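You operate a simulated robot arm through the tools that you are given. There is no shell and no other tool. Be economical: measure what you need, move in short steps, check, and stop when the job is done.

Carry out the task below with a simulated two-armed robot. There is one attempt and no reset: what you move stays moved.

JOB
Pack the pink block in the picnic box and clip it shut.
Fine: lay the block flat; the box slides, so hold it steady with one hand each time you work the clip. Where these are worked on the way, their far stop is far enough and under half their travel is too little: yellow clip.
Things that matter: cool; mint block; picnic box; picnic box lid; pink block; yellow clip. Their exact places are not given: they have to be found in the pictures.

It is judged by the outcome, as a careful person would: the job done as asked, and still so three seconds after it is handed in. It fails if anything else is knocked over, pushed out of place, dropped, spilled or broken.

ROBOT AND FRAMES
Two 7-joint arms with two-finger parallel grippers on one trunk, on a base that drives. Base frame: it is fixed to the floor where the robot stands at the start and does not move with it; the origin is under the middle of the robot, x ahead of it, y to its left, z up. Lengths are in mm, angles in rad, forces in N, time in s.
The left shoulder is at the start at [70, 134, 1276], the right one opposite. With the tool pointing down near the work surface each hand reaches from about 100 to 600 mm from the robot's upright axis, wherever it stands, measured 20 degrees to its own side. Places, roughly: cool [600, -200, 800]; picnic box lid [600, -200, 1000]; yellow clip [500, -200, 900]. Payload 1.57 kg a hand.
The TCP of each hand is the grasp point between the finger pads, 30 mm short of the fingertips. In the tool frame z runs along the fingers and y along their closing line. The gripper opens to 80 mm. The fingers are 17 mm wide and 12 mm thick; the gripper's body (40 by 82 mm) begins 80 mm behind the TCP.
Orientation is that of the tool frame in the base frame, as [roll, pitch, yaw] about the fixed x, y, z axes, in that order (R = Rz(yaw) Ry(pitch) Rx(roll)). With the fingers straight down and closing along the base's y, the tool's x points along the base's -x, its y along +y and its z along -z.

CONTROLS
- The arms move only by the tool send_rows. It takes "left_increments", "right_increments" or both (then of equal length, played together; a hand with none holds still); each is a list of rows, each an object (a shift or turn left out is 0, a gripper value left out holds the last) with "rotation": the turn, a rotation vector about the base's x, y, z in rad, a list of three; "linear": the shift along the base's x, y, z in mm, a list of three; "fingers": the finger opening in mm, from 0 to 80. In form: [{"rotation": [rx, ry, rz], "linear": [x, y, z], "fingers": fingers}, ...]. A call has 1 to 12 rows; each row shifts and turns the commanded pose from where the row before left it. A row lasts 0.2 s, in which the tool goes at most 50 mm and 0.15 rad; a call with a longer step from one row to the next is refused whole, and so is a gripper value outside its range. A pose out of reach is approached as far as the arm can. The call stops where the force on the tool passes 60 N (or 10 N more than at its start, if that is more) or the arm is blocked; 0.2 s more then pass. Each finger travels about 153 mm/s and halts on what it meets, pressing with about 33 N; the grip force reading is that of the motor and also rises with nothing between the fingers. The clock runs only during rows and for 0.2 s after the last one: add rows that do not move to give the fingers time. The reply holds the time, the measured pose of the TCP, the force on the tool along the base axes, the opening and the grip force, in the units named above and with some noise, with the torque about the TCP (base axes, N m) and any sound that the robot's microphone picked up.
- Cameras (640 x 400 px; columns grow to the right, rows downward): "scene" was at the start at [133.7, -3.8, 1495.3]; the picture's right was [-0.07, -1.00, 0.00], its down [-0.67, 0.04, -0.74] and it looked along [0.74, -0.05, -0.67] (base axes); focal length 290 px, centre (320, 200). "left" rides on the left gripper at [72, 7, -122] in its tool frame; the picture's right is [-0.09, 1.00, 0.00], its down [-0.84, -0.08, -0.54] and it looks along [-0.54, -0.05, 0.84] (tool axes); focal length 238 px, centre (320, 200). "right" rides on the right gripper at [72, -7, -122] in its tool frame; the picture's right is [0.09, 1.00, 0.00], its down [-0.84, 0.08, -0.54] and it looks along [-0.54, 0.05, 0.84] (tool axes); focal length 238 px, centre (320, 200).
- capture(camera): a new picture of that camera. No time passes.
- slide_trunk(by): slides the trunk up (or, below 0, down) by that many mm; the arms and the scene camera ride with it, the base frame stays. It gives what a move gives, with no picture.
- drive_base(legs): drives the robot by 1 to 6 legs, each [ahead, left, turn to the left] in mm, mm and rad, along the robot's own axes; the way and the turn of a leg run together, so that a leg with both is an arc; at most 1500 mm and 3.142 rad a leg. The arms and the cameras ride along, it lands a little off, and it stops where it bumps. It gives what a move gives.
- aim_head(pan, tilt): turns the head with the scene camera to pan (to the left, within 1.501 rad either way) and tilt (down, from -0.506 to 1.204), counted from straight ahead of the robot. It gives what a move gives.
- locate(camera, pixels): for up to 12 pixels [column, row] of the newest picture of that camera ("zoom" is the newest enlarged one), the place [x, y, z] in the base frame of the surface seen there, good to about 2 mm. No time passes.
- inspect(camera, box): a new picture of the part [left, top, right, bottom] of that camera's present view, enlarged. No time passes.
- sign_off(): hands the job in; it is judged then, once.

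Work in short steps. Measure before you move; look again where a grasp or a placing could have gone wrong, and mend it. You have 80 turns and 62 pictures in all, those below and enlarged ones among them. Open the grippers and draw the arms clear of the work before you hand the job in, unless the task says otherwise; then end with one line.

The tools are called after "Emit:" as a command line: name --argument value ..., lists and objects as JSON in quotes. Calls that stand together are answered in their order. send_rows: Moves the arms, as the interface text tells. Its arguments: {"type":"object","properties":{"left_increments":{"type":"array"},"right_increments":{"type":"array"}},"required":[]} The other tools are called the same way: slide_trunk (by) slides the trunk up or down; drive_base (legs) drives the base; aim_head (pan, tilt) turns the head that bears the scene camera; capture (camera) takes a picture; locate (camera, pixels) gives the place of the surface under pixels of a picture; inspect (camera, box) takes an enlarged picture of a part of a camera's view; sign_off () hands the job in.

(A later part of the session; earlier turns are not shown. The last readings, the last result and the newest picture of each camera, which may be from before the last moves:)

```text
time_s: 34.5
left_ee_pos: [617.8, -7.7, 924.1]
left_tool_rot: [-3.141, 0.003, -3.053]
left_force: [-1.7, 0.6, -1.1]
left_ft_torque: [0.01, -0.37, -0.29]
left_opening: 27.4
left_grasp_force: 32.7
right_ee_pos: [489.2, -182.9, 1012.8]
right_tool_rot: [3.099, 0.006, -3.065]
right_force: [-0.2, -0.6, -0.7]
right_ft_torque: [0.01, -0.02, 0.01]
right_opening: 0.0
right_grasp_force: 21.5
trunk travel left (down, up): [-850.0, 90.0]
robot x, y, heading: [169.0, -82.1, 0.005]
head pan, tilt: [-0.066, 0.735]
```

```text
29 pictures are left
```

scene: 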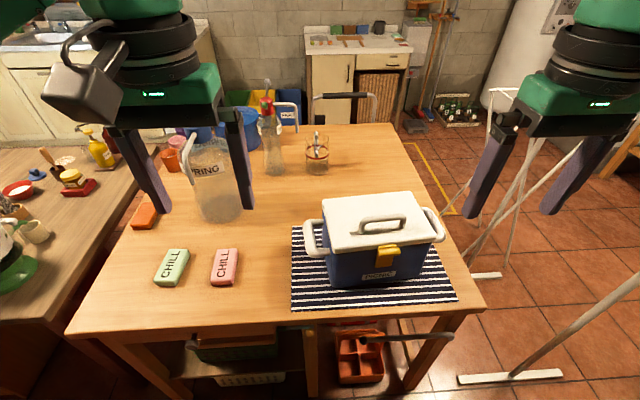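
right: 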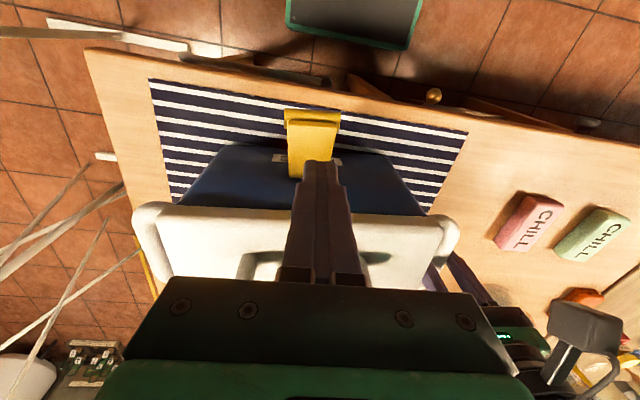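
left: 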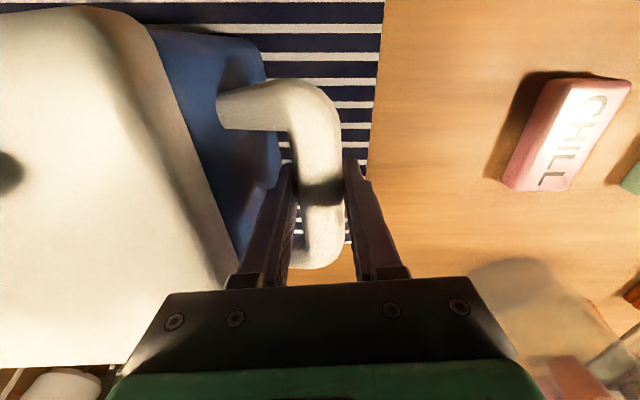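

Emit:
locate --camera "right" --pixels '[[312, 113], [312, 120], [310, 130], [305, 150], [298, 170]]'

```text
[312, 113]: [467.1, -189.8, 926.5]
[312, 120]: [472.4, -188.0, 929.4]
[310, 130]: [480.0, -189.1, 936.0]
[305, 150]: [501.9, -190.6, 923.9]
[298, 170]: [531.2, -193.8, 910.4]
```

The plate's back slopes at ~1.1 rad from vertical: from (531,910) to (480,936). I'll press its outer end down with closed fingertips at x≈478 in small steps.

Emit:
send_rows --right_increments '[{"linear": [-11, -5, -20]}, {"linear": [0, 0, -20]}, {"linear": [0, 0, -8]}, {"linear": [0, 0, -8]}, {"linear": [0, 0, -8]}, {"linear": [0, 0, -7]}, {"linear": [0, 0, -7]}, {}]'

```text
time_s: 35.7
left_ee_pos: [609.4, -9.3, 932.1]
left_tool_rot: [-3.14, 0.006, -3.052]
left_force: [-10.5, 7.5, 13.9]
left_ft_torque: [0.02, 0.71, -0.18]
left_opening: 27.9
left_grasp_force: 33.5
right_ee_pos: [466.9, -185.4, 957.8]
right_tool_rot: [3.097, 0.007, -3.064]
right_force: [-14.4, -14.4, 54.1]
right_ft_torque: [-0.63, 0.74, -0.1]
right_opening: 0.2
right_grasp_force: 21.3
trunk travel left (down, up): [-850.0, 90.0]
robot x, y, heading: [170.9, -77.8, 0.005]
head pan, tilt: [-0.066, 0.735]
stopped in row 5 (right hand): the force on the tool passed its limit (the readings are from after the stop); the commanded pose is now the measured one
```

54 N with the clip not moving further and the box starting to tip (left hand rose 7 mm): it is at its far stop. Back off immediately and check.

Emit:
send_rows --right_increments '[{"linear": [0, 0, 20]}, {"linear": [0, 0, 40]}, {"linear": [0, 0, 40]}, {}]'

Emit:
capture --camera "scene"

Emit:
locate --camera "scene" --pixels '[[300, 250], [420, 240], [360, 265], [330, 285]]'

```text
time_s: 36.7
left_ee_pos: [618.2, -7.5, 925.1]
left_tool_rot: [3.141, -0.003, -3.052]
left_force: [0.2, 0.3, -4.1]
left_ft_torque: [0.25, 0.1, -0.06]
left_opening: 27.7
left_grasp_force: 33.5
right_ee_pos: [477.4, -187.2, 1051.4]
right_tool_rot: [3.099, -0.001, -3.064]
right_force: [0.9, -0.3, 0.0]
right_ft_torque: [-0.02, 0.0, 0.01]
right_opening: 0.2
right_grasp_force: 21.6
trunk travel left (down, up): [-850.0, 90.0]
robot x, y, heading: [173.3, -79.0, 0.003]
head pan, tilt: [-0.066, 0.735]
```

```text
28 pictures are left
```

scene: 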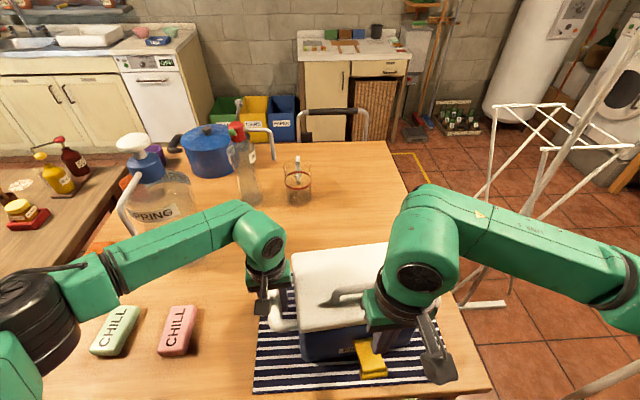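

```text
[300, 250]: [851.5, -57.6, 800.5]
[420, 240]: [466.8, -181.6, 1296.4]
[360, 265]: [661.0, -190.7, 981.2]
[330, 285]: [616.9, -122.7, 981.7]
```

The box is back in place (left at 618,-7.5,925). Next, the lid: I'll turn the right hand 90° above the lid handle so that its fingers close across the handle bar.

Emit:
send_rows --right_increments '[{"linear": [10, 0, 20], "rotation": [0, 0, 0.143], "fingers": 50}, {"linear": [10, 0, 20], "rotation": [0, 0, 0.143]}, {"linear": [10, 0, 10], "rotation": [0, 0, 0.143]}, {"linear": [10, 0, 0], "rotation": [0, 0, 0.143]}, {"linear": [10, 0, 0], "rotation": [0, 0, 0.143]}, {"linear": [10, 0, 0], "rotation": [0, 0, 0.143]}, {"linear": [10, 0, 0], "rotation": [0, 0, 0.143]}, {"linear": [10, 0, 0], "rotation": [0, 0, 0.143]}, {"linear": [10, 0, 0], "rotation": [0, 0, 0.143]}, {"linear": [10, 0, 0], "rotation": [0, 0, 0.143]}, {"linear": [8, 5, 0], "rotation": [-0.0, 0.04, 0.141]}, {}]'

Emit:
capture --camera "right"

```text
time_s: 39.3
left_ee_pos: [617.7, -8.2, 925.3]
left_tool_rot: [-3.138, 0.001, -3.053]
left_force: [-0.3, 1.2, -2.3]
left_ft_torque: [-0.02, -0.07, 0.01]
left_opening: 27.6
left_grasp_force: 33.4
right_ee_pos: [527.5, -171.0, 1087.1]
right_tool_rot: [3.141, 0.011, -2.159]
right_force: [-0.4, 0.0, 0.0]
right_ft_torque: [-0.03, 0.0, -0.02]
right_opening: 50.1
right_grasp_force: 0.1
right hand out of reach, approached as far as the arm can: row 6, 7, 8, 9, 10, 11
trunk travel left (down, up): [-850.0, 90.0]
robot x, y, heading: [170.9, -78.7, 0.007]
head pan, tilt: [-0.066, 0.735]
```

```text
27 pictures are left
```

right: 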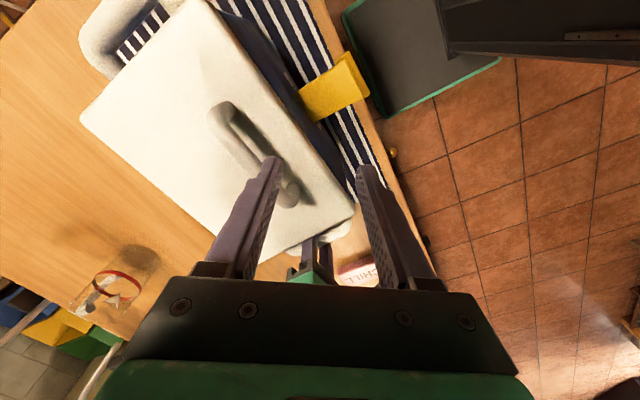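

Turning that way hits a wrist limit at yaw -2.16. I'll turn the other way to yaw ≈ +1.65 (−2.47 rad) over two calls.

Emit:
send_rows --right_increments '[{"linear": [0, -5, 5], "rotation": [0, 0, -0.145]}, {"linear": [0, -5, 5], "rotation": [0, 0, -0.145]}, {"rotation": [0, 0, -0.145]}, {"rotation": [0, 0, -0.145]}, {"rotation": [0, 0, -0.145]}, {"rotation": [0, 0, -0.145]}, {"rotation": [0, 0, -0.145]}, {"rotation": [0, 0, -0.145]}, {"rotation": [0, 0, -0.145]}, {"rotation": [0, 0, -0.145]}, {"rotation": [0, 0, -0.145]}, {"rotation": [0, 0, -0.145]}]'

Emit:
send_rows --right_increments '[{"linear": [10, 0, 0], "rotation": [0, 0, -0.145]}, {"linear": [10, 0, 0], "rotation": [0, 0, -0.145]}, {"linear": [10, 0, 0], "rotation": [0, 0, -0.145]}, {"linear": [10, 0, 0], "rotation": [0, 0, -0.145]}, {"linear": [10, 0, 0], "rotation": [0, 0, -0.148]}, {}]'

Emit:
capture --camera "right"

```text
time_s: 41.9
left_ee_pos: [617.3, -8.1, 925.5]
left_tool_rot: [-3.14, -0.002, -3.053]
left_force: [0.1, 1.5, -3.2]
left_ft_torque: [0.01, 0.01, 0.03]
left_opening: 27.3
left_grasp_force: 32.8
right_ee_pos: [528.3, -180.1, 1096.9]
right_tool_rot: [-3.137, 0.011, 2.38]
right_force: [-0.1, -0.9, -0.2]
right_ft_torque: [-0.02, 0.02, 0.02]
right_opening: 50.1
right_grasp_force: 0.1
trunk travel left (down, up): [-850.0, 90.0]
robot x, y, heading: [171.0, -79.4, 0.008]
head pan, tilt: [-0.066, 0.735]
```

```text
time_s: 43.3
left_ee_pos: [617.7, -7.5, 926.3]
left_tool_rot: [-3.14, -0.001, -3.053]
left_force: [0.5, 1.2, -2.4]
left_ft_torque: [0.03, 0.01, -0.03]
left_opening: 27.4
left_grasp_force: 33.1
right_ee_pos: [577.8, -178.6, 1097.3]
right_tool_rot: [3.141, 0.011, 1.654]
right_force: [-0.3, 0.4, -0.3]
right_ft_torque: [-0.03, -0.03, -0.01]
right_opening: 50.1
right_grasp_force: 0.0
trunk travel left (down, up): [-850.0, 90.0]
robot x, y, heading: [175.0, -75.0, 0.007]
head pan, tilt: [-0.066, 0.735]
```

```text
26 pictures are left
```

right: 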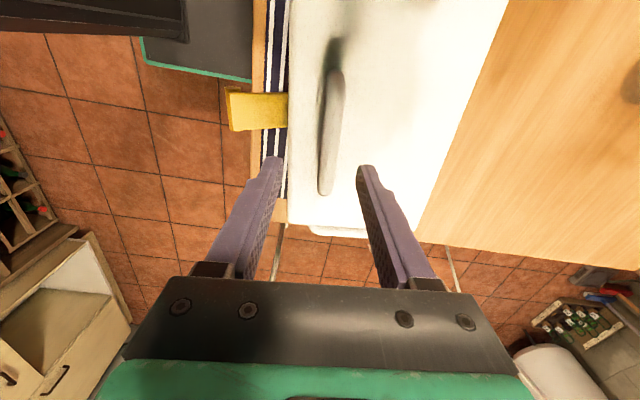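

That worked. I'll measure the handle bar (near (331,135)).

Emit:
locate --camera "right" --pixels '[[337, 75], [331, 130], [325, 185], [340, 130], [324, 130]]'

```text
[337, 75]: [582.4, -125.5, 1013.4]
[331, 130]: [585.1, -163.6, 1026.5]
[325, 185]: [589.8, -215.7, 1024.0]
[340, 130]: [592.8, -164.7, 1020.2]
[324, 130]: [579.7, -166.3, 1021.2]
```

Bar centre is about (586.5,-180,1019). Go down to z 1018 and grip.

Emit:
send_rows --right_increments '[{"linear": [8.5, -1, -20]}, {"linear": [0, 0, -30]}, {"linear": [0, 0, -29]}, {}, {"fingers": 0}, {}, {}, {"linear": [0, 0, 5]}, {"linear": [0, 0, 5]}, {"linear": [0, 0, 5]}, {}]'

Emit:
capture --camera "scene"

```text
time_s: 45.7
left_ee_pos: [617.4, -9.3, 926.8]
left_tool_rot: [-3.136, -0.001, -3.055]
left_force: [-9.9, -11.9, 6.6]
left_ft_torque: [-0.08, -0.88, -0.68]
left_opening: 28.1
left_grasp_force: 33.1
right_ee_pos: [586.1, -181.6, 1032.2]
right_tool_rot: [3.141, 0.009, 1.655]
right_force: [12.4, 10.7, -1.3]
right_ft_torque: [-0.66, 0.02, -0.58]
right_opening: 15.5
right_grasp_force: 31.6
trunk travel left (down, up): [-850.0, 90.0]
robot x, y, heading: [171.9, -77.1, 0.003]
head pan, tilt: [-0.066, 0.735]
```

```text
25 pictures are left
```

scene: 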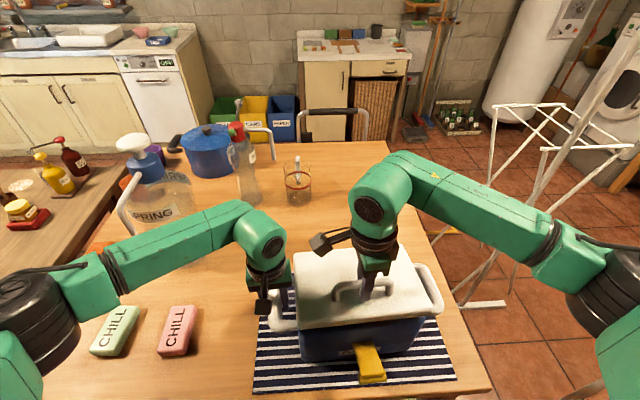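

The handle is gripped (15.5 mm) and the +x force suggests a rear-hinged lid. Zoom to confirm whether the front edge has risen.

Emit:
inspect --camera "scene" --box '[260, 220, 460, 390]'

Emit:
locate --camera "scene" --pixels '[[310, 260], [405, 255], [310, 320], [420, 310], [345, 262], [330, 320]]'

```text
2.35 times, centred on (360, 305) of scene
```

zoom: 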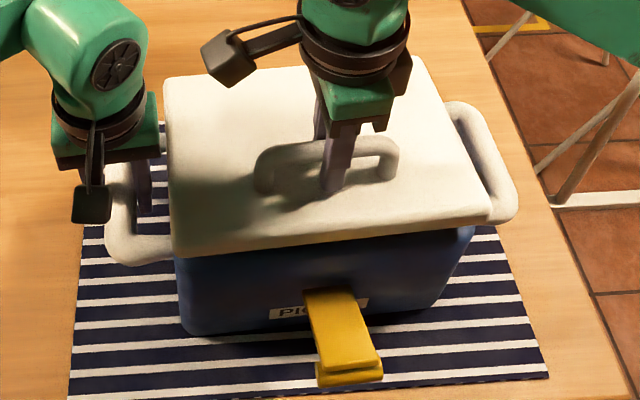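

```text
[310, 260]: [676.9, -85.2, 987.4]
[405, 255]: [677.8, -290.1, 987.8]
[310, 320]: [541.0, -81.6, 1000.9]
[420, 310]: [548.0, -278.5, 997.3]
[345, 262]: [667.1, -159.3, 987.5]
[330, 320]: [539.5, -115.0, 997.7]
```

The lid is hinged at the rear (front edge +18 mm, rear +6). I'll swing it up along an arc about H≈(712, z 965), letting the bar roll in the fingers.

Emit:
send_rows --right_increments '[{"linear": [8.5, 0.7, 6]}, {"linear": [8.5, 0.7, 9]}, {"linear": [9, 0.7, 10]}, {"linear": [9.3, 0.8, 8]}, {"linear": [9.3, 0.8, 7.3]}, {"linear": [9.3, 0.8, 6.5]}, {}]'

Emit:
capture --camera "scene"

```text
time_s: 47.3
left_ee_pos: [618.8, -7.2, 926.6]
left_tool_rot: [-3.14, 0.003, -3.051]
left_force: [-1.0, 4.6, -2.4]
left_ft_torque: [-0.07, -0.25, -0.13]
left_opening: 27.3
left_grasp_force: 32.9
right_ee_pos: [640.5, -177.1, 1080.2]
right_tool_rot: [3.141, 0.013, 1.653]
right_force: [-0.3, -2.8, -0.2]
right_ft_torque: [-0.35, 0.02, -0.05]
right_opening: 15.3
right_grasp_force: 30.9
trunk travel left (down, up): [-850.0, 90.0]
robot x, y, heading: [172.4, -80.8, 0.007]
head pan, tilt: [-0.066, 0.735]
```

```text
23 pictures are left
```

scene: 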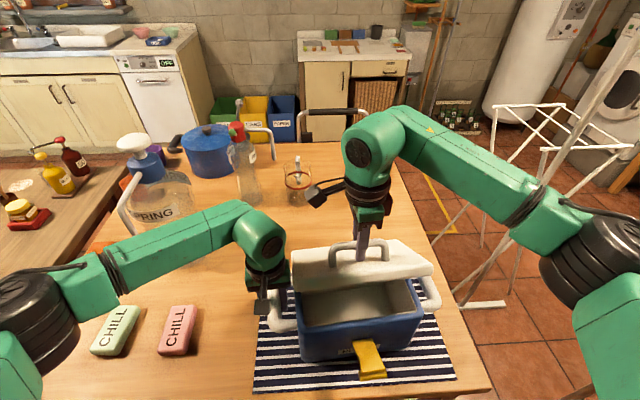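

The lid follows freely (forces near zero). Continue the arc to about 95°.

Emit:
send_rows --right_increments '[{"linear": [11, 0.9, 6]}, {"linear": [11, 0.9, 5]}, {"linear": [11, 0.9, 4]}, {"linear": [12, 1, 3]}, {"linear": [12, 1, 2]}, {"linear": [12, 1, 1]}, {"linear": [12, 1, -0.5]}, {"linear": [12, 1, -1.5]}, {"linear": [11, 1, -2]}, {}]'

Emit:
capture --camera "scene"

```text
time_s: 49.5
left_ee_pos: [618.0, -8.0, 925.7]
left_tool_rot: [-3.139, 0.001, -3.052]
left_force: [-0.4, 3.6, -3.7]
left_ft_torque: [-0.07, -0.21, 0.11]
left_opening: 27.4
left_grasp_force: 32.8
right_ee_pos: [745.0, -167.4, 1097.3]
right_tool_rot: [3.141, 0.01, 1.654]
right_force: [-0.5, -3.1, 0.6]
right_ft_torque: [-0.05, 0.01, 0.17]
right_opening: 15.4
right_grasp_force: 30.9
trunk travel left (down, up): [-850.0, 90.0]
robot x, y, heading: [174.9, -81.0, 0.006]
head pan, tilt: [-0.066, 0.735]
```

```text
22 pictures are left
```

scene: 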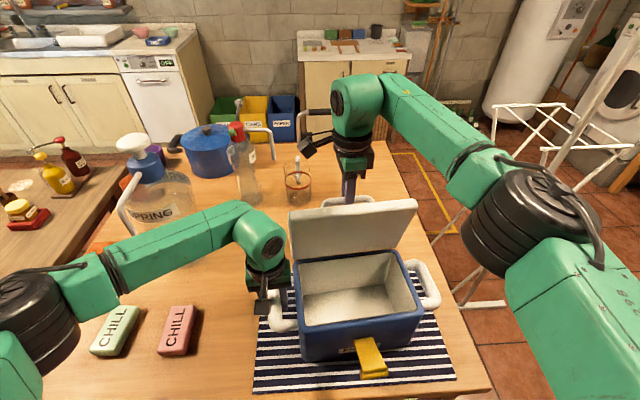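

At ~80°. Continue past vertical gently to find a resting stop.

Emit:
send_rows --right_increments '[{"linear": [11.5, 1, -3]}, {"linear": [11.5, 1, -4]}, {"linear": [10.5, 0.9, -5]}, {"linear": [10.5, 0.9, -6]}, {}]'

Emit:
inspect --camera "scene" --box '[260, 170, 460, 390]'

```text
time_s: 50.7
left_ee_pos: [618.7, -8.8, 925.1]
left_tool_rot: [-3.141, -0.002, -3.054]
left_force: [-0.1, -1.0, -3.6]
left_ft_torque: [0.04, -0.35, 0.06]
left_opening: 27.5
left_grasp_force: 32.9
right_ee_pos: [767.2, -166.7, 1091.4]
right_tool_rot: [-3.139, 0.009, 1.654]
right_force: [-1.1, 1.3, -0.7]
right_ft_torque: [0.45, 0.02, 0.17]
right_opening: 15.2
right_grasp_force: 30.9
right hand out of reach, approached as far as the arm can: row 3, 4
trunk travel left (down, up): [-850.0, 90.0]
robot x, y, heading: [172.7, -79.5, 0.004]
head pan, tilt: [-0.066, 0.735]
```

```text
1.82 times, centred on (360, 280) of scene
```

zoom: 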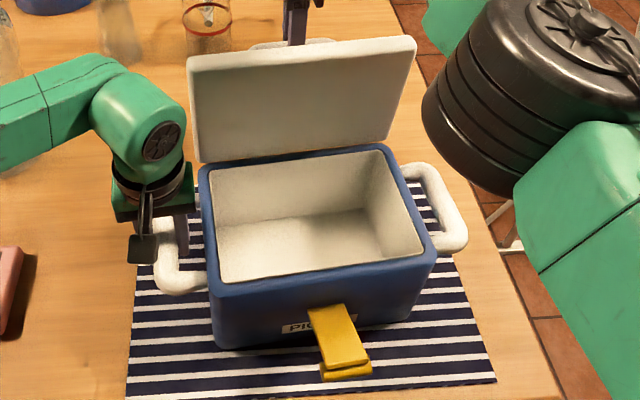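

The lid stands near 90° at the right arm's reach limit; the right hand will simply keep holding it. I measure the interior and the pink block.

Emit:
locate --camera "zoom" --pixels '[[218, 182], [378, 158], [226, 278], [416, 248], [300, 235], [240, 225], [355, 212], [270, 265], [380, 245]]'

Emit:
locate --camera "scene" --pixels '[[178, 330], [172, 307], [196, 306], [161, 348], [190, 348], [184, 309], [172, 347]]'

```text
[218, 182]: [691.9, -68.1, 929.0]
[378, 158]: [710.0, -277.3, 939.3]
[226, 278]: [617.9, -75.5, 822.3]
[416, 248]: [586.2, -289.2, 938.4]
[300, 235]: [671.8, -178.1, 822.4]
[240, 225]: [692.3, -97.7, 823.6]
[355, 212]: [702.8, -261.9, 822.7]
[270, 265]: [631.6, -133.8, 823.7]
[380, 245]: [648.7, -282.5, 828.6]
```

```text
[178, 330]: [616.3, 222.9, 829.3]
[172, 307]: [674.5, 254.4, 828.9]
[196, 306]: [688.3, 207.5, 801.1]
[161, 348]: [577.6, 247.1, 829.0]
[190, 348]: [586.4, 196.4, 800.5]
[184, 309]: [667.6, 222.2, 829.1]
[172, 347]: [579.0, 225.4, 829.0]
```

Block top centre ≈ (625,226,829), floor of the box z≈823. I'll check how low the left hand's camera housing hangs (at scene (262,303)) against the rim.

Emit:
locate --camera "scene" --pixels '[[258, 300], [264, 312], [268, 306], [262, 290], [330, 345], [335, 335]]'

Emit:
inspect --camera "scene" --box '[230, 210, 330, 330]'

```text
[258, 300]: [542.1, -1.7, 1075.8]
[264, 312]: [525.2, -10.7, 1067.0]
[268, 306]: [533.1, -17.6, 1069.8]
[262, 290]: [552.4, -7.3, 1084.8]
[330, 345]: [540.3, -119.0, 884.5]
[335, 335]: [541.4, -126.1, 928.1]
```

```text
3.33 times, centred on (280, 270) of scene
```

zoom: 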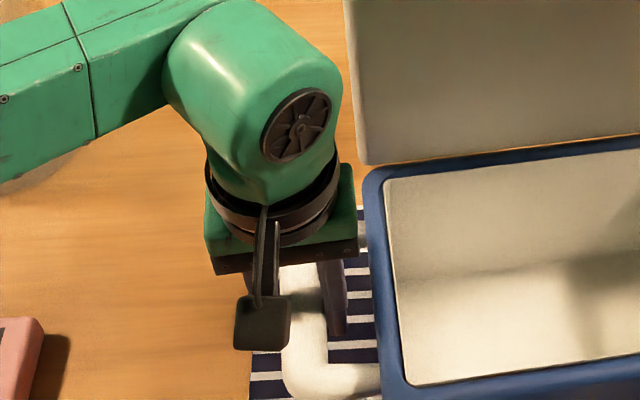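

Housing bottom is ~115+ mm above TCP, clear of the rim when placing. Now release the handle and bring the left hand over the pink block.

Emit:
send_rows --left_increments '[{"fingers": 50}, {}, {"linear": [0, 0, 30]}, {"linear": [0, 0, 50]}, {"linear": [0, 45, 0], "fingers": 76}, {"linear": [0, 48, 0]}, {"linear": [2, 48, 0]}, {"linear": [2, 48, 0]}, {"linear": [3, 45, -40]}, {"linear": [0, 0, -45]}, {}]'

Emit:
capture --camera "left"

```text
refused: row 9 steps farther than a row can; nothing moved
```

```text
19 pictures are left
```

left: 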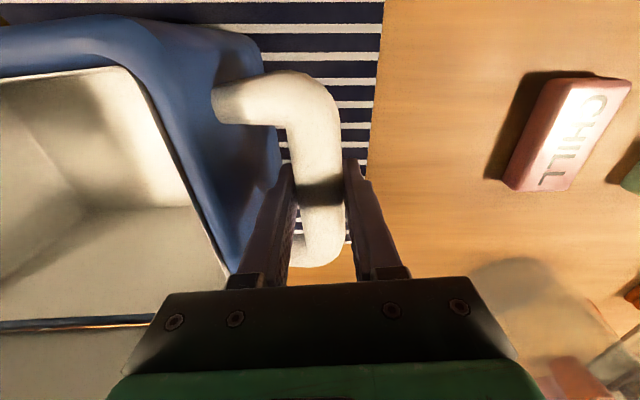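

One row was too long; I resend with the sideways and downward parts separated.

Emit:
send_rows --left_increments '[{"fingers": 50}, {}, {"linear": [0, 0, 30]}, {"linear": [0, 0, 45]}, {"linear": [0, 45, 0], "fingers": 76}, {"linear": [0, 48, 0]}, {"linear": [2, 48, 0]}, {"linear": [2, 48, 0]}, {"linear": [3, 45, 0]}, {"linear": [0, 0, -40]}, {"linear": [0, 0, -40]}, {}]'

Emit:
capture --camera "left"

```text
time_s: 53.3
left_ee_pos: [625.2, 226.8, 919.2]
left_tool_rot: [-3.14, -0.002, -3.051]
left_force: [-0.3, -0.5, -0.6]
left_ft_torque: [0.02, -0.01, 0.0]
left_opening: 76.0
left_grasp_force: 0.0
right_ee_pos: [766.3, -166.4, 1090.0]
right_tool_rot: [3.142, 0.011, 1.655]
right_force: [0.4, 0.6, -0.4]
right_ft_torque: [-0.47, -0.07, -0.03]
right_opening: 15.0
right_grasp_force: 31.4
trunk travel left (down, up): [-850.0, 90.0]
robot x, y, heading: [169.3, -79.4, 0.006]
head pan, tilt: [-0.066, 0.735]
```

```text
18 pictures are left
```

left: 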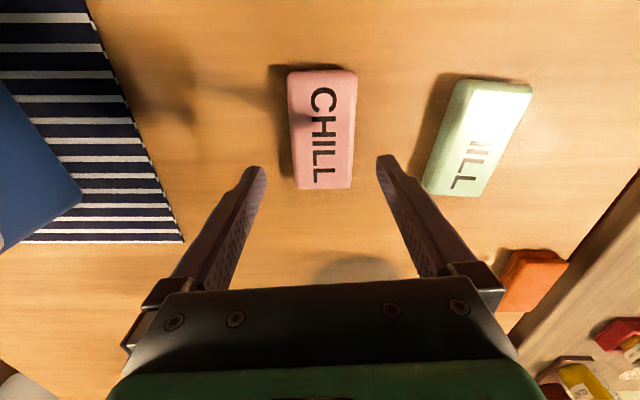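

Emit:
locate --camera "left" --pixels '[[296, 80], [350, 80], [300, 182], [348, 182], [324, 130], [430, 188], [425, 180]]'

```text
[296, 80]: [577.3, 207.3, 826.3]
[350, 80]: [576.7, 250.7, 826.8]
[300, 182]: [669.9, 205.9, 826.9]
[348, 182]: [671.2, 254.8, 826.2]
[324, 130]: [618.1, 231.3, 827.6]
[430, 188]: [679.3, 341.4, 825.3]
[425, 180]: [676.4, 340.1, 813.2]
```

Block centre (624,230), nearly aligned to x (yaw ≈0.015). I'll rotate the hand −0.07, shift y +3.5, go down to z 836 and grip.

Emit:
send_rows --left_increments '[{"linear": [-1, 3.5, -30], "rotation": [0, 0, -0.07]}, {"linear": [0, 0, -30]}, {"linear": [0, 0, -23]}, {}, {"fingers": 30}, {}, {}, {"linear": [0, 0, 20]}, {}]'

Emit:
capture --camera "left"

```text
time_s: 55.3
left_ee_pos: [624.7, 229.6, 858.2]
left_tool_rot: [-3.14, -0.001, -3.123]
left_force: [-0.5, 0.6, -1.6]
left_ft_torque: [0.02, -0.03, -0.04]
left_opening: 59.4
left_grasp_force: 33.0
right_ee_pos: [766.6, -167.0, 1090.7]
right_tool_rot: [-3.141, 0.01, 1.655]
right_force: [-0.2, 1.1, 0.5]
right_ft_torque: [0.21, -0.01, 0.0]
right_opening: 15.6
right_grasp_force: 31.0
trunk travel left (down, up): [-850.0, 90.0]
robot x, y, heading: [171.8, -79.0, 0.009]
head pan, tilt: [-0.066, 0.735]
```

```text
17 pictures are left
```

left: 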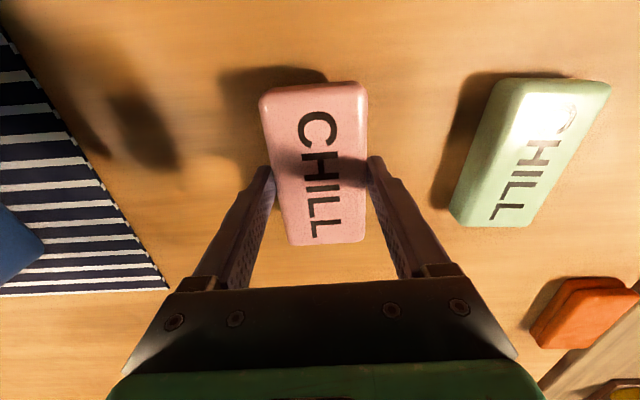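

The block is held (59 mm) and lifted. Carry it up to z≈1025, across to the box centre (636,-180), turning +0.08.

Emit:
send_rows --left_increments '[{"linear": [0, 0, 42]}, {"linear": [0, 0, 42]}, {"linear": [0, 0, 42]}, {"linear": [0, 0, 42]}, {"linear": [0, -45, 0], "rotation": [0, 0, 0.01]}, {"linear": [1, -48, 0], "rotation": [0, 0, 0.01]}, {"linear": [1, -48, 0], "rotation": [0, 0, 0.01]}, {"linear": [2, -48, 0], "rotation": [0, 0, 0.01]}, {"linear": [2, -48, 0], "rotation": [0, 0, 0.01]}, {"linear": [2, -48, 0], "rotation": [0, 0, 0.01]}, {}]'

Emit:
send_rows --left_increments '[{"linear": [2, -45, 0], "rotation": [0, 0, 0.01]}, {"linear": [1, -45, 0], "rotation": [0, 0, 0.01]}, {"linear": [0, -35, 0], "rotation": [0, 0, 0.005]}, {}]'

Emit:
capture --camera "left"

Emit:
capture --camera "scene"

```text
time_s: 57.7
left_ee_pos: [629.5, -55.5, 1028.3]
left_tool_rot: [-3.14, 0.0, -3.062]
left_force: [1.1, 0.2, -1.6]
left_ft_torque: [-0.02, 0.01, 0.0]
left_opening: 59.4
left_grasp_force: 32.9
right_ee_pos: [766.7, -166.1, 1090.7]
right_tool_rot: [3.141, 0.01, 1.655]
right_force: [1.4, 0.2, 3.0]
right_ft_torque: [-0.26, 0.0, 0.02]
right_opening: 15.2
right_grasp_force: 30.5
trunk travel left (down, up): [-850.0, 90.0]
robot x, y, heading: [168.3, -82.7, 0.006]
head pan, tilt: [-0.066, 0.735]
```

```text
time_s: 58.7
left_ee_pos: [633.3, -179.9, 1024.8]
left_tool_rot: [-3.141, 0.0, -3.036]
left_force: [-0.4, -0.4, -1.6]
left_ft_torque: [0.0, 0.03, 0.03]
left_opening: 59.7
left_grasp_force: 32.8
right_ee_pos: [767.6, -166.3, 1091.9]
right_tool_rot: [3.141, 0.011, 1.654]
right_force: [2.4, 1.5, 2.9]
right_ft_torque: [0.08, 0.02, -0.01]
right_opening: 15.1
right_grasp_force: 31.3
trunk travel left (down, up): [-850.0, 90.0]
robot x, y, heading: [171.1, -82.6, 0.003]
head pan, tilt: [-0.066, 0.735]
```

```text
16 pictures are left
```

left: 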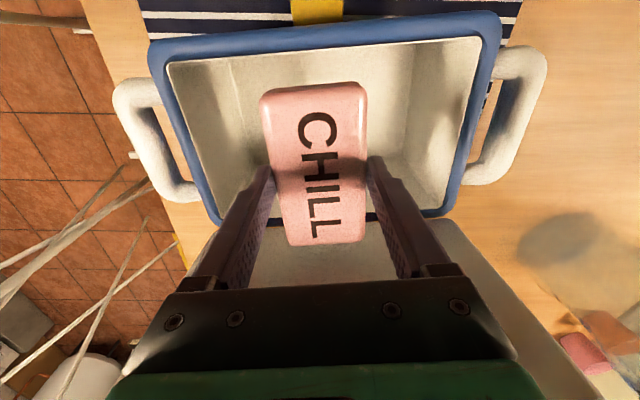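

```text
15 pictures are left
```

scene: 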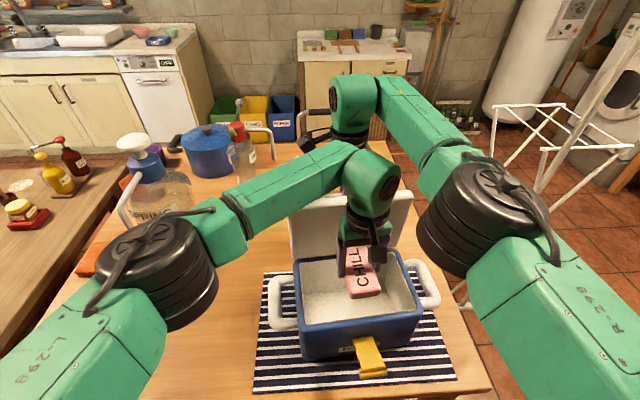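

The block hovers over the opening. Measure the rims in the left picture to check fore-aft clearance.

Emit:
locate --camera "left" --pixels '[[230, 52], [420, 35], [205, 215], [430, 212], [315, 90], [324, 240], [170, 70], [480, 50]]'

```text
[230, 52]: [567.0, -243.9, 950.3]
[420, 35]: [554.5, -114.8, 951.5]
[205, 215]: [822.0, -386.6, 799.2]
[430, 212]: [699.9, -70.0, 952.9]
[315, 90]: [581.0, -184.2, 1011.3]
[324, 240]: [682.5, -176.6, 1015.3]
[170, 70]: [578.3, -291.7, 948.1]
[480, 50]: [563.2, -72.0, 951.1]
```

Interior spans x≈567–702 at y −180; block 580–683. Shift +3 in x and lower to just above the floor (TCP 862).

Emit:
send_rows --left_increments '[{"linear": [3, 0, -30]}, {"linear": [0, 0, -35]}, {"linear": [0, 0, -35]}, {"linear": [0, 0, -30]}, {"linear": [0, 0, -20]}, {"linear": [0, 0, -12]}, {}]'

```text
time_s: 60.3
left_ee_pos: [640.3, -178.5, 863.2]
left_tool_rot: [3.141, 0.001, -3.034]
left_force: [0.4, -0.2, -1.5]
left_ft_torque: [0.02, 0.04, 0.03]
left_opening: 59.4
left_grasp_force: 32.7
right_ee_pos: [766.0, -165.2, 1090.1]
right_tool_rot: [-3.14, 0.012, 1.654]
right_force: [-2.3, 2.0, 0.3]
right_ft_torque: [0.41, 0.23, -0.4]
right_opening: 15.6
right_grasp_force: 31.1
trunk travel left (down, up): [-850.0, 90.0]
robot x, y, heading: [170.3, -80.8, 0.005]
head pan, tilt: [-0.066, 0.735]
```

Lower 4 mm more, release, and lift straight out.

Emit:
send_rows --left_increments '[{"linear": [0, 0, -4]}, {}, {"fingers": 78}, {}, {"linear": [0, 0, 30]}, {"linear": [0, 0, 45]}, {"linear": [0, 0, 45]}, {"linear": [0, 0, 45]}, {}]'

Emit:
capture --camera "left"

```text
time_s: 62.3
left_ee_pos: [638.3, -180.5, 1027.3]
left_tool_rot: [-3.141, 0.0, -3.039]
left_force: [0.4, 0.5, 0.4]
left_ft_torque: [0.01, 0.0, 0.03]
left_opening: 78.1
left_grasp_force: 0.1
left hand out of reach, approached as far as the arm can: row 1
right_ee_pos: [765.2, -166.1, 1091.6]
right_tool_rot: [3.141, 0.013, 1.654]
right_force: [0.8, -0.6, 1.8]
right_ft_torque: [-0.49, -0.03, -0.39]
right_opening: 15.4
right_grasp_force: 31.2
trunk travel left (down, up): [-850.0, 90.0]
robot x, y, heading: [172.9, -78.1, 0.003]
head pan, tilt: [-0.066, 0.735]
```

```text
14 pictures are left
```

left: 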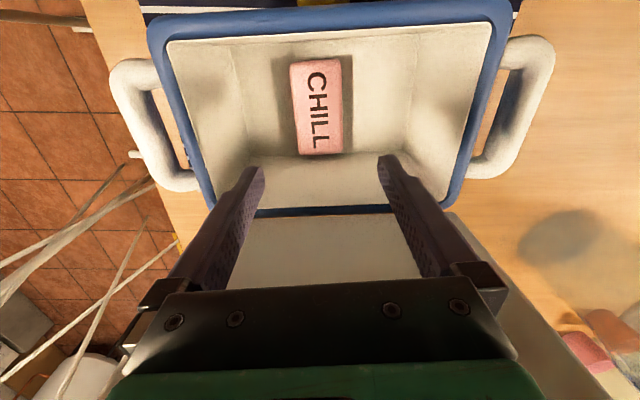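

The block lies inside. I check its flatness and bring the left hand back to the side handle.

Emit:
locate --camera "left" --pixels '[[300, 70], [335, 65], [305, 145], [338, 145]]'

Emit:
send_rows --left_increments '[{"linear": [-3, 43, 0], "fingers": 50}, {"linear": [-6, 43, 0]}, {"linear": [-6, 43, 0]}, {"linear": [-5, 43, 0], "rotation": [0, 0, -0.013]}, {"linear": [0, 0, -30]}, {}]'

Emit:
capture --camera "left"

```text
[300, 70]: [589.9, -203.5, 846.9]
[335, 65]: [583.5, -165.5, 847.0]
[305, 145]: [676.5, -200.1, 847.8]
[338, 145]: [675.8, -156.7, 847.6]
```

```text
time_s: 63.7
left_ee_pos: [618.6, -8.1, 995.8]
left_tool_rot: [-3.139, 0.002, -3.051]
left_force: [0.0, -0.1, -0.3]
left_ft_torque: [0.02, -0.01, -0.02]
left_opening: 50.0
left_grasp_force: 0.1
right_ee_pos: [766.4, -165.6, 1091.8]
right_tool_rot: [-3.142, 0.014, 1.655]
right_force: [2.2, 1.0, 3.6]
right_ft_torque: [-0.27, -0.06, -0.3]
right_opening: 15.3
right_grasp_force: 31.4
trunk travel left (down, up): [-850.0, 90.0]
robot x, y, heading: [171.5, -81.1, 0.004]
head pan, tilt: [-0.066, 0.735]
```

```text
13 pictures are left
```

left: 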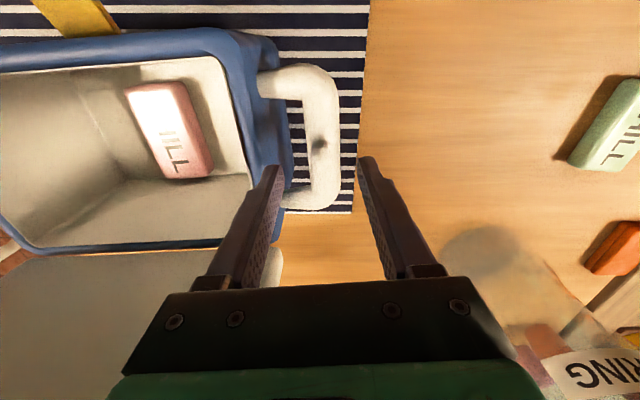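

The block is flat (top z 847 everywhere). I check the handle tube before lowering the left hand.

Emit:
locate --camera "left" --pixels '[[320, 145], [336, 145], [306, 145], [322, 110]]'

```text
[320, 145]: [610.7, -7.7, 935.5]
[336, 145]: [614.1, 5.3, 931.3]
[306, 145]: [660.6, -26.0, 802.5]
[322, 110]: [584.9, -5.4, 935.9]
```

Tube at y≈−6. Lower and grip the handle with the left, while the right starts swinging the lid back along its arc.

Emit:
send_rows --left_increments '[{"linear": [0, 2, -25]}, {"linear": [0, 0, -25]}, {"linear": [0, 0, -20]}, {"fingers": 10}, {}, {}, {}]'

Emit:
send_rows --right_increments '[{"linear": [-11.5, -1, 3.5]}, {"linear": [-11.5, -1, 3]}, {"linear": [-12, -1, 2.5]}, {"linear": [-12, -1, 1.5]}, {"linear": [-12, -1, 0]}, {"linear": [-12, -1, -1]}, {"linear": [-12, -1, -2]}, {"linear": [-11, -1, -3]}, {"linear": [-11, -0.9, -4]}, {"linear": [-11, -0.9, -5]}, {"linear": [-10, -0.9, -6]}, {}]'

```text
time_s: 65.3
left_ee_pos: [617.2, -6.0, 925.3]
left_tool_rot: [-3.141, 0.002, -3.05]
left_force: [-3.1, 9.5, -0.3]
left_ft_torque: [0.06, -0.13, -0.12]
left_opening: 27.5
left_grasp_force: 33.1
right_ee_pos: [765.5, -167.1, 1091.4]
right_tool_rot: [3.141, 0.012, 1.655]
right_force: [3.2, -4.4, 5.6]
right_ft_torque: [0.38, -0.06, -0.13]
right_opening: 15.2
right_grasp_force: 30.8
trunk travel left (down, up): [-850.0, 90.0]
robot x, y, heading: [171.3, -79.3, 0.006]
head pan, tilt: [-0.066, 0.735]
```

```text
time_s: 67.9
left_ee_pos: [618.8, -7.7, 926.4]
left_tool_rot: [-3.138, 0.0, -3.05]
left_force: [-0.6, -5.3, 0.2]
left_ft_torque: [0.04, 0.32, -0.29]
left_opening: 27.5
left_grasp_force: 32.9
right_ee_pos: [639.9, -176.6, 1081.7]
right_tool_rot: [-3.137, 0.01, 1.654]
right_force: [-0.9, 5.0, 1.0]
right_ft_torque: [0.1, -0.06, -0.16]
right_opening: 15.2
right_grasp_force: 30.7
trunk travel left (down, up): [-850.0, 90.0]
robot x, y, heading: [171.7, -77.6, 0.003]
head pan, tilt: [-0.066, 0.735]
```

Exactly on the arc (35° left). Finish closing the lid, down to z≈1017.

Emit:
send_rows --right_increments '[{"linear": [-9.3, -0.8, -6.8]}, {"linear": [-9.3, -0.8, -7.3]}, {"linear": [-9.3, -0.8, -8]}, {"linear": [-7, -0.6, -9]}, {"linear": [-7, -0.6, -9.5]}, {"linear": [-6, -0.5, -9.5]}, {"linear": [-3, -0.3, -6.5]}, {"linear": [-3, -0.2, -6]}, {"linear": [0, 0, -2]}, {}]'

Emit:
inspect --camera "scene" --box '[250, 220, 450, 390]'

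```text
time_s: 70.1
left_ee_pos: [616.4, -7.8, 925.9]
left_tool_rot: [3.141, 0.001, -3.051]
left_force: [-0.9, -9.3, -5.2]
left_ft_torque: [0.12, -0.44, -0.12]
left_opening: 27.5
left_grasp_force: 32.9
right_ee_pos: [585.9, -182.2, 1017.6]
right_tool_rot: [3.14, 0.011, 1.654]
right_force: [-2.2, 5.7, 22.2]
right_ft_torque: [0.06, 0.04, -0.01]
right_opening: 15.4
right_grasp_force: 31.5
trunk travel left (down, up): [-850.0, 90.0]
robot x, y, heading: [171.3, -81.9, -0.0]
head pan, tilt: [-0.066, 0.735]
```

```text
2.35 times, centred on (350, 305) of scene
```

zoom: 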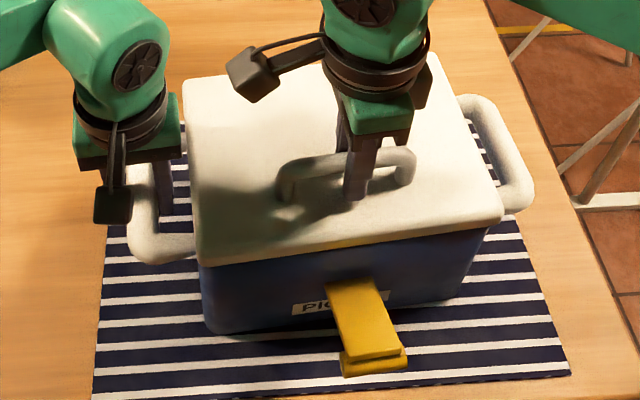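

The lid is down (22 N seating force). Release, rise, and turn the right hand back while moving out in front of the clip.

Emit:
send_rows --right_increments '[{"fingers": 50}, {}, {"linear": [0, 0, 40]}, {"linear": [0, 0, 45]}, {"linear": [-14, 0, 5], "rotation": [0, 0, 0.145]}, {"linear": [-14, 0, 0], "rotation": [0, 0, 0.145]}, {"linear": [-14, 0, 0], "rotation": [0, 0, 0.145]}, {"linear": [-14, 0, 0], "rotation": [0, 0, 0.145]}, {"linear": [-14, 0, 0], "rotation": [0, 0, 0.145]}, {"linear": [-14, 0, 0], "rotation": [0, 0, 0.145]}, {"linear": [-14, 0, 0], "rotation": [0, 0, 0.145]}, {"linear": [-14, 0, 0], "rotation": [0, 0, 0.145]}]'

Emit:
send_rows --right_increments '[{"linear": [-14, -2, 0], "rotation": [0, 0, 0.145], "fingers": 10}, {"linear": [-14, -2, 0], "rotation": [0, 0, 0.145]}, {"linear": [-2, -1, 0], "rotation": [0, 0, 0.13]}, {}]'

Emit:
capture --camera "right"

```text
time_s: 72.7
left_ee_pos: [617.9, -7.2, 926.4]
left_tool_rot: [-3.139, 0.0, -3.051]
left_force: [-0.8, 3.0, 0.3]
left_ft_torque: [0.07, -0.24, -0.12]
left_opening: 27.7
left_grasp_force: 33.0
right_ee_pos: [473.4, -181.1, 1106.7]
right_tool_rot: [3.14, 0.01, 2.818]
right_force: [0.1, -0.5, 0.3]
right_ft_torque: [-0.01, -0.01, 0.0]
right_opening: 50.1
right_grasp_force: 0.1
trunk travel left (down, up): [-850.0, 90.0]
robot x, y, heading: [171.7, -80.0, 0.006]
head pan, tilt: [-0.066, 0.735]
```

```text
time_s: 73.7
left_ee_pos: [617.8, -6.3, 926.9]
left_tool_rot: [-3.14, -0.001, -3.05]
left_force: [-1.6, 2.5, 0.3]
left_ft_torque: [0.0, 0.04, -0.18]
left_opening: 27.4
left_grasp_force: 32.7
right_ee_pos: [442.8, -186.2, 1104.7]
right_tool_rot: [-3.14, 0.011, -3.046]
right_force: [0.5, 0.4, -0.2]
right_ft_torque: [-0.05, 0.01, 0.02]
right_opening: 10.0
right_grasp_force: 0.0
trunk travel left (down, up): [-850.0, 90.0]
robot x, y, heading: [169.0, -77.7, 0.004]
head pan, tilt: [-0.066, 0.735]
```

```text
11 pictures are left
```

right: 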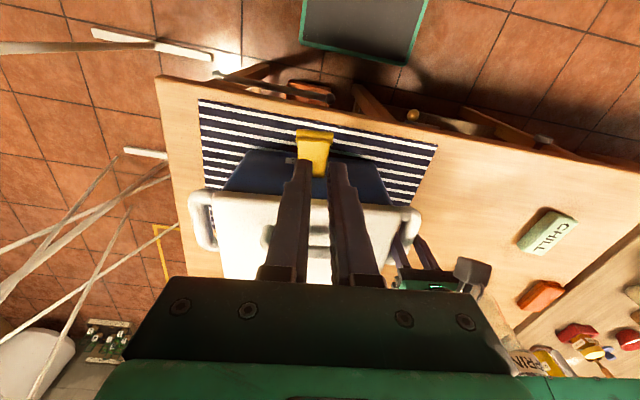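

Emit:
locate --camera "right" --pixels '[[314, 131], [314, 135], [300, 132], [330, 135], [313, 150]]'

```text
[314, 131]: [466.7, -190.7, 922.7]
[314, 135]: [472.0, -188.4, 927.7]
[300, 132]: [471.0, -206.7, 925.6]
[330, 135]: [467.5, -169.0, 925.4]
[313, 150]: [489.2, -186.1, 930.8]
```

Bar at x≈465, y −188, z≈922. Descend in front of it (finger faces at x≈451) to z 930, then start pushing +x.

Emit:
send_rows --right_increments '[{"linear": [-2, -1.5, -45]}, {"linear": [0, 0, -45]}, {"linear": [0, 0, -45]}, {"linear": [0, 0, -40]}, {}, {"linear": [8, 0.7, 0]}, {"linear": [8, 0.7, 0]}, {"linear": [8, 0.7, 0]}, {"linear": [8, 0.7, 0]}, {}]'

Emit:
inspect --camera "right" --box '[200, 80, 440, 260]'

```text
time_s: 75.9
left_ee_pos: [618.8, -6.0, 925.6]
left_tool_rot: [-3.14, 0.004, -3.05]
left_force: [9.3, 9.0, -0.1]
left_ft_torque: [0.14, -0.75, 0.74]
left_opening: 28.5
left_grasp_force: 33.3
right_ee_pos: [473.1, -184.5, 930.9]
right_tool_rot: [-3.139, 0.01, -3.048]
right_force: [-14.4, -6.4, 2.6]
right_ft_torque: [-0.03, 0.06, 0.05]
right_opening: 5.3
right_grasp_force: 0.2
trunk travel left (down, up): [-850.0, 90.0]
robot x, y, heading: [170.9, -81.9, 0.005]
head pan, tilt: [-0.066, 0.735]
```

```text
2.22 times, centred on (320, 170) of right
```

zoom: 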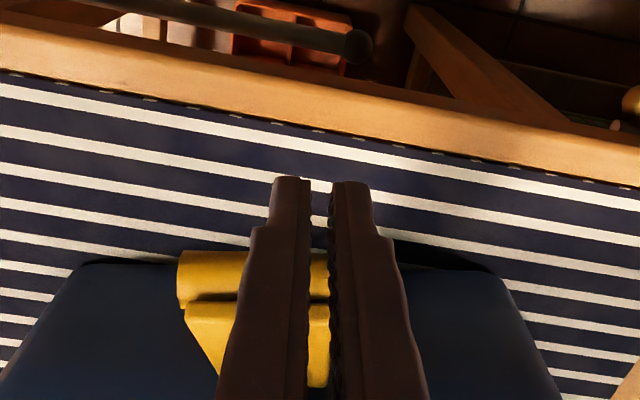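

The clip is moving (14 N). Continue pushing +x toward closed.

Emit:
send_rows --right_increments '[{"linear": [7, 0, 1]}, {"linear": [7, 0, 1]}, {"linear": [7, 0, 1]}, {"linear": [7, 0, 1]}, {"linear": [6, 0, 1]}, {}]'

Emit:
inspect --camera "right" --box '[200, 80, 440, 260]'

```text
time_s: 77.3
left_ee_pos: [618.7, -8.1, 925.7]
left_tool_rot: [-3.138, -0.001, -3.05]
left_force: [-1.0, 1.4, 2.4]
left_ft_torque: [-0.13, 0.67, 0.46]
left_opening: 29.7
left_grasp_force: 33.0
right_ee_pos: [507.5, -186.0, 935.6]
right_tool_rot: [-3.14, 0.013, -3.047]
right_force: [0.4, 1.1, -0.6]
right_ft_torque: [0.01, -0.01, 0.01]
right_opening: 10.0
right_grasp_force: 0.1
trunk travel left (down, up): [-850.0, 90.0]
robot x, y, heading: [170.8, -79.5, -0.001]
head pan, tilt: [-0.066, 0.735]
```

```text
2.22 times, centred on (320, 170) of right
```

zoom: 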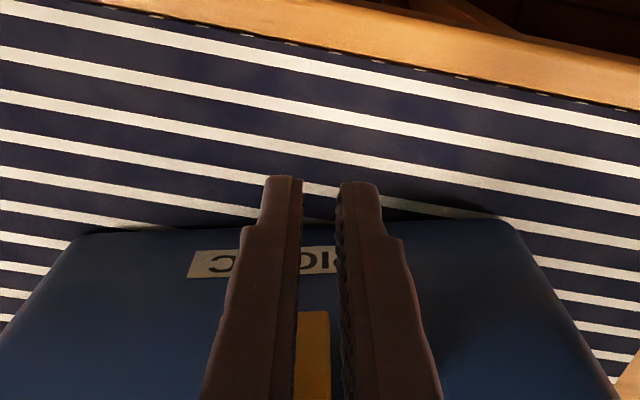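

Zero force now: the clip likely snapped ahead. Press on to confirm contact and full closure.

Emit:
send_rows --right_increments '[{"linear": [0, 0, 12]}, {"linear": [3, 0, 12]}, {"linear": [3, 0, 0]}, {"linear": [3, 0, 0]}, {"linear": [3, 0, 0]}, {"linear": [3, 0, 0]}, {}]'

```text
time_s: 78.9
left_ee_pos: [618.6, -7.1, 926.4]
left_tool_rot: [-3.139, 0.0, -3.05]
left_force: [0.3, -0.5, 1.6]
left_ft_torque: [-0.05, 0.11, 0.67]
left_opening: 30.0
left_grasp_force: 32.6
right_ee_pos: [522.7, -185.5, 959.9]
right_tool_rot: [-3.141, 0.011, -3.047]
right_force: [-0.3, 0.5, 0.4]
right_ft_torque: [0.0, -0.02, 0.0]
right_opening: 10.0
right_grasp_force: 0.0
trunk travel left (down, up): [-850.0, 90.0]
robot x, y, heading: [167.7, -73.9, 0.006]
head pan, tilt: [-0.066, 0.735]
```

No contact at x≈531, which is past where the closed bar should be. Look at what happened.

Emit:
inspect --camera "right" --box '[200, 100, 440, 280]'

Emit:
inspect --camera "scene" --box '[250, 220, 450, 390]'

```text
2.22 times, centred on (320, 190) of right
```

zoom: 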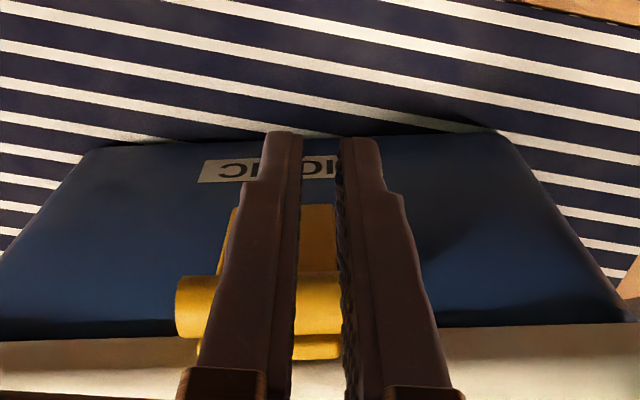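

```text
2.35 times, centred on (350, 305) of scene
```

zoom: 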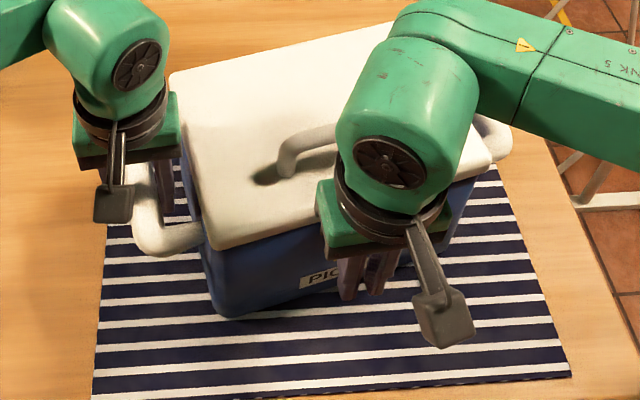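

The clip looks upright, but the box has turned slightly about the left grip. Measure the bar and the box front.

Emit:
locate --camera "zoom" --pixels '[[220, 240], [178, 80], [488, 158], [300, 222], [300, 280], [240, 290]]'

Emit:
capture --camera "right"

Emit:
locate --camera "right" --pixels '[[284, 238], [318, 238], [285, 256], [318, 256], [318, 205], [290, 205], [260, 175], [390, 175], [250, 260], [420, 260]]'

```text
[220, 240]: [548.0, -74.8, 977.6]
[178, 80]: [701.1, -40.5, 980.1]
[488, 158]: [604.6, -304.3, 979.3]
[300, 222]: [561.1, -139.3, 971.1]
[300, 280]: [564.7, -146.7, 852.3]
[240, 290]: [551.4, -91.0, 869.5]
```

```text
6 pictures are left
```

right: 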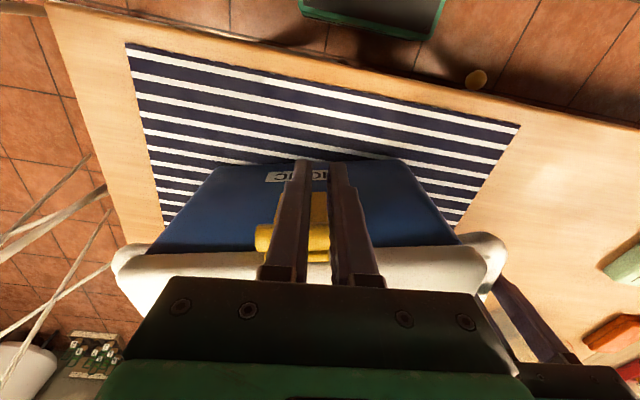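

```text
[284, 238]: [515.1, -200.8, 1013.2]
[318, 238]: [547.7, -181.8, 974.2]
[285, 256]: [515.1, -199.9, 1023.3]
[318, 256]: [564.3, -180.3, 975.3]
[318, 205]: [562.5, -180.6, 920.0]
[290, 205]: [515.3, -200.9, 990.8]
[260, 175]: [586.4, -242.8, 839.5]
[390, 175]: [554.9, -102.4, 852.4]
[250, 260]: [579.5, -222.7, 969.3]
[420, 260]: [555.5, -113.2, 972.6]
```

The box front is now yawed ≈0.22 (right side slid ~25 mm back), and the clip stands upright. I'll lift the right hand clear and inspect the clip from above.

Emit:
send_rows --right_increments '[{"linear": [-20, 0, 0]}, {"linear": [-10, 0, 40]}, {"linear": [0, 0, 45]}, {"linear": [10, 0, 30]}, {}]'

Emit:
inspect --camera "right" --box '[220, 110, 420, 260]'

Emit:
locate --camera "zoom" --pixels '[[320, 100], [320, 120], [320, 140], [320, 160], [320, 180], [320, 200], [200, 180], [440, 180], [270, 140], [360, 140]]'

```text
time_s: 80.1
left_ee_pos: [618.3, -7.3, 927.3]
left_tool_rot: [-3.139, 0.001, -3.05]
left_force: [1.4, -0.4, 1.0]
left_ft_torque: [0.08, -0.25, 0.66]
left_opening: 29.7
left_grasp_force: 33.0
right_ee_pos: [502.1, -186.2, 1076.5]
right_tool_rot: [3.14, 0.01, -3.046]
right_force: [0.3, 0.8, 0.2]
right_ft_torque: [0.01, -0.01, 0.0]
right_opening: 10.2
right_grasp_force: 0.1
trunk travel left (down, up): [-850.0, 90.0]
robot x, y, heading: [167.0, -85.0, 0.005]
head pan, tilt: [-0.066, 0.735]
```

```text
2.67 times, centred on (320, 185) of right
```

zoom: 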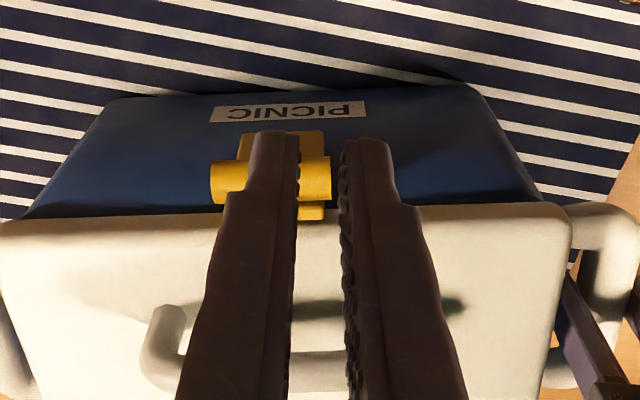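

```text
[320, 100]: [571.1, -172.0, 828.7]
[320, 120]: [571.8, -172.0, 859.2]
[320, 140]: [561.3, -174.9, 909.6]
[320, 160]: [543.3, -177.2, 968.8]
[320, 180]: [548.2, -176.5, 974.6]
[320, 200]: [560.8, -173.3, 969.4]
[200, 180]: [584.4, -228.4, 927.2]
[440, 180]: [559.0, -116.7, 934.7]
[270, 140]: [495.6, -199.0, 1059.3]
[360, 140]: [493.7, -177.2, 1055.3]
```

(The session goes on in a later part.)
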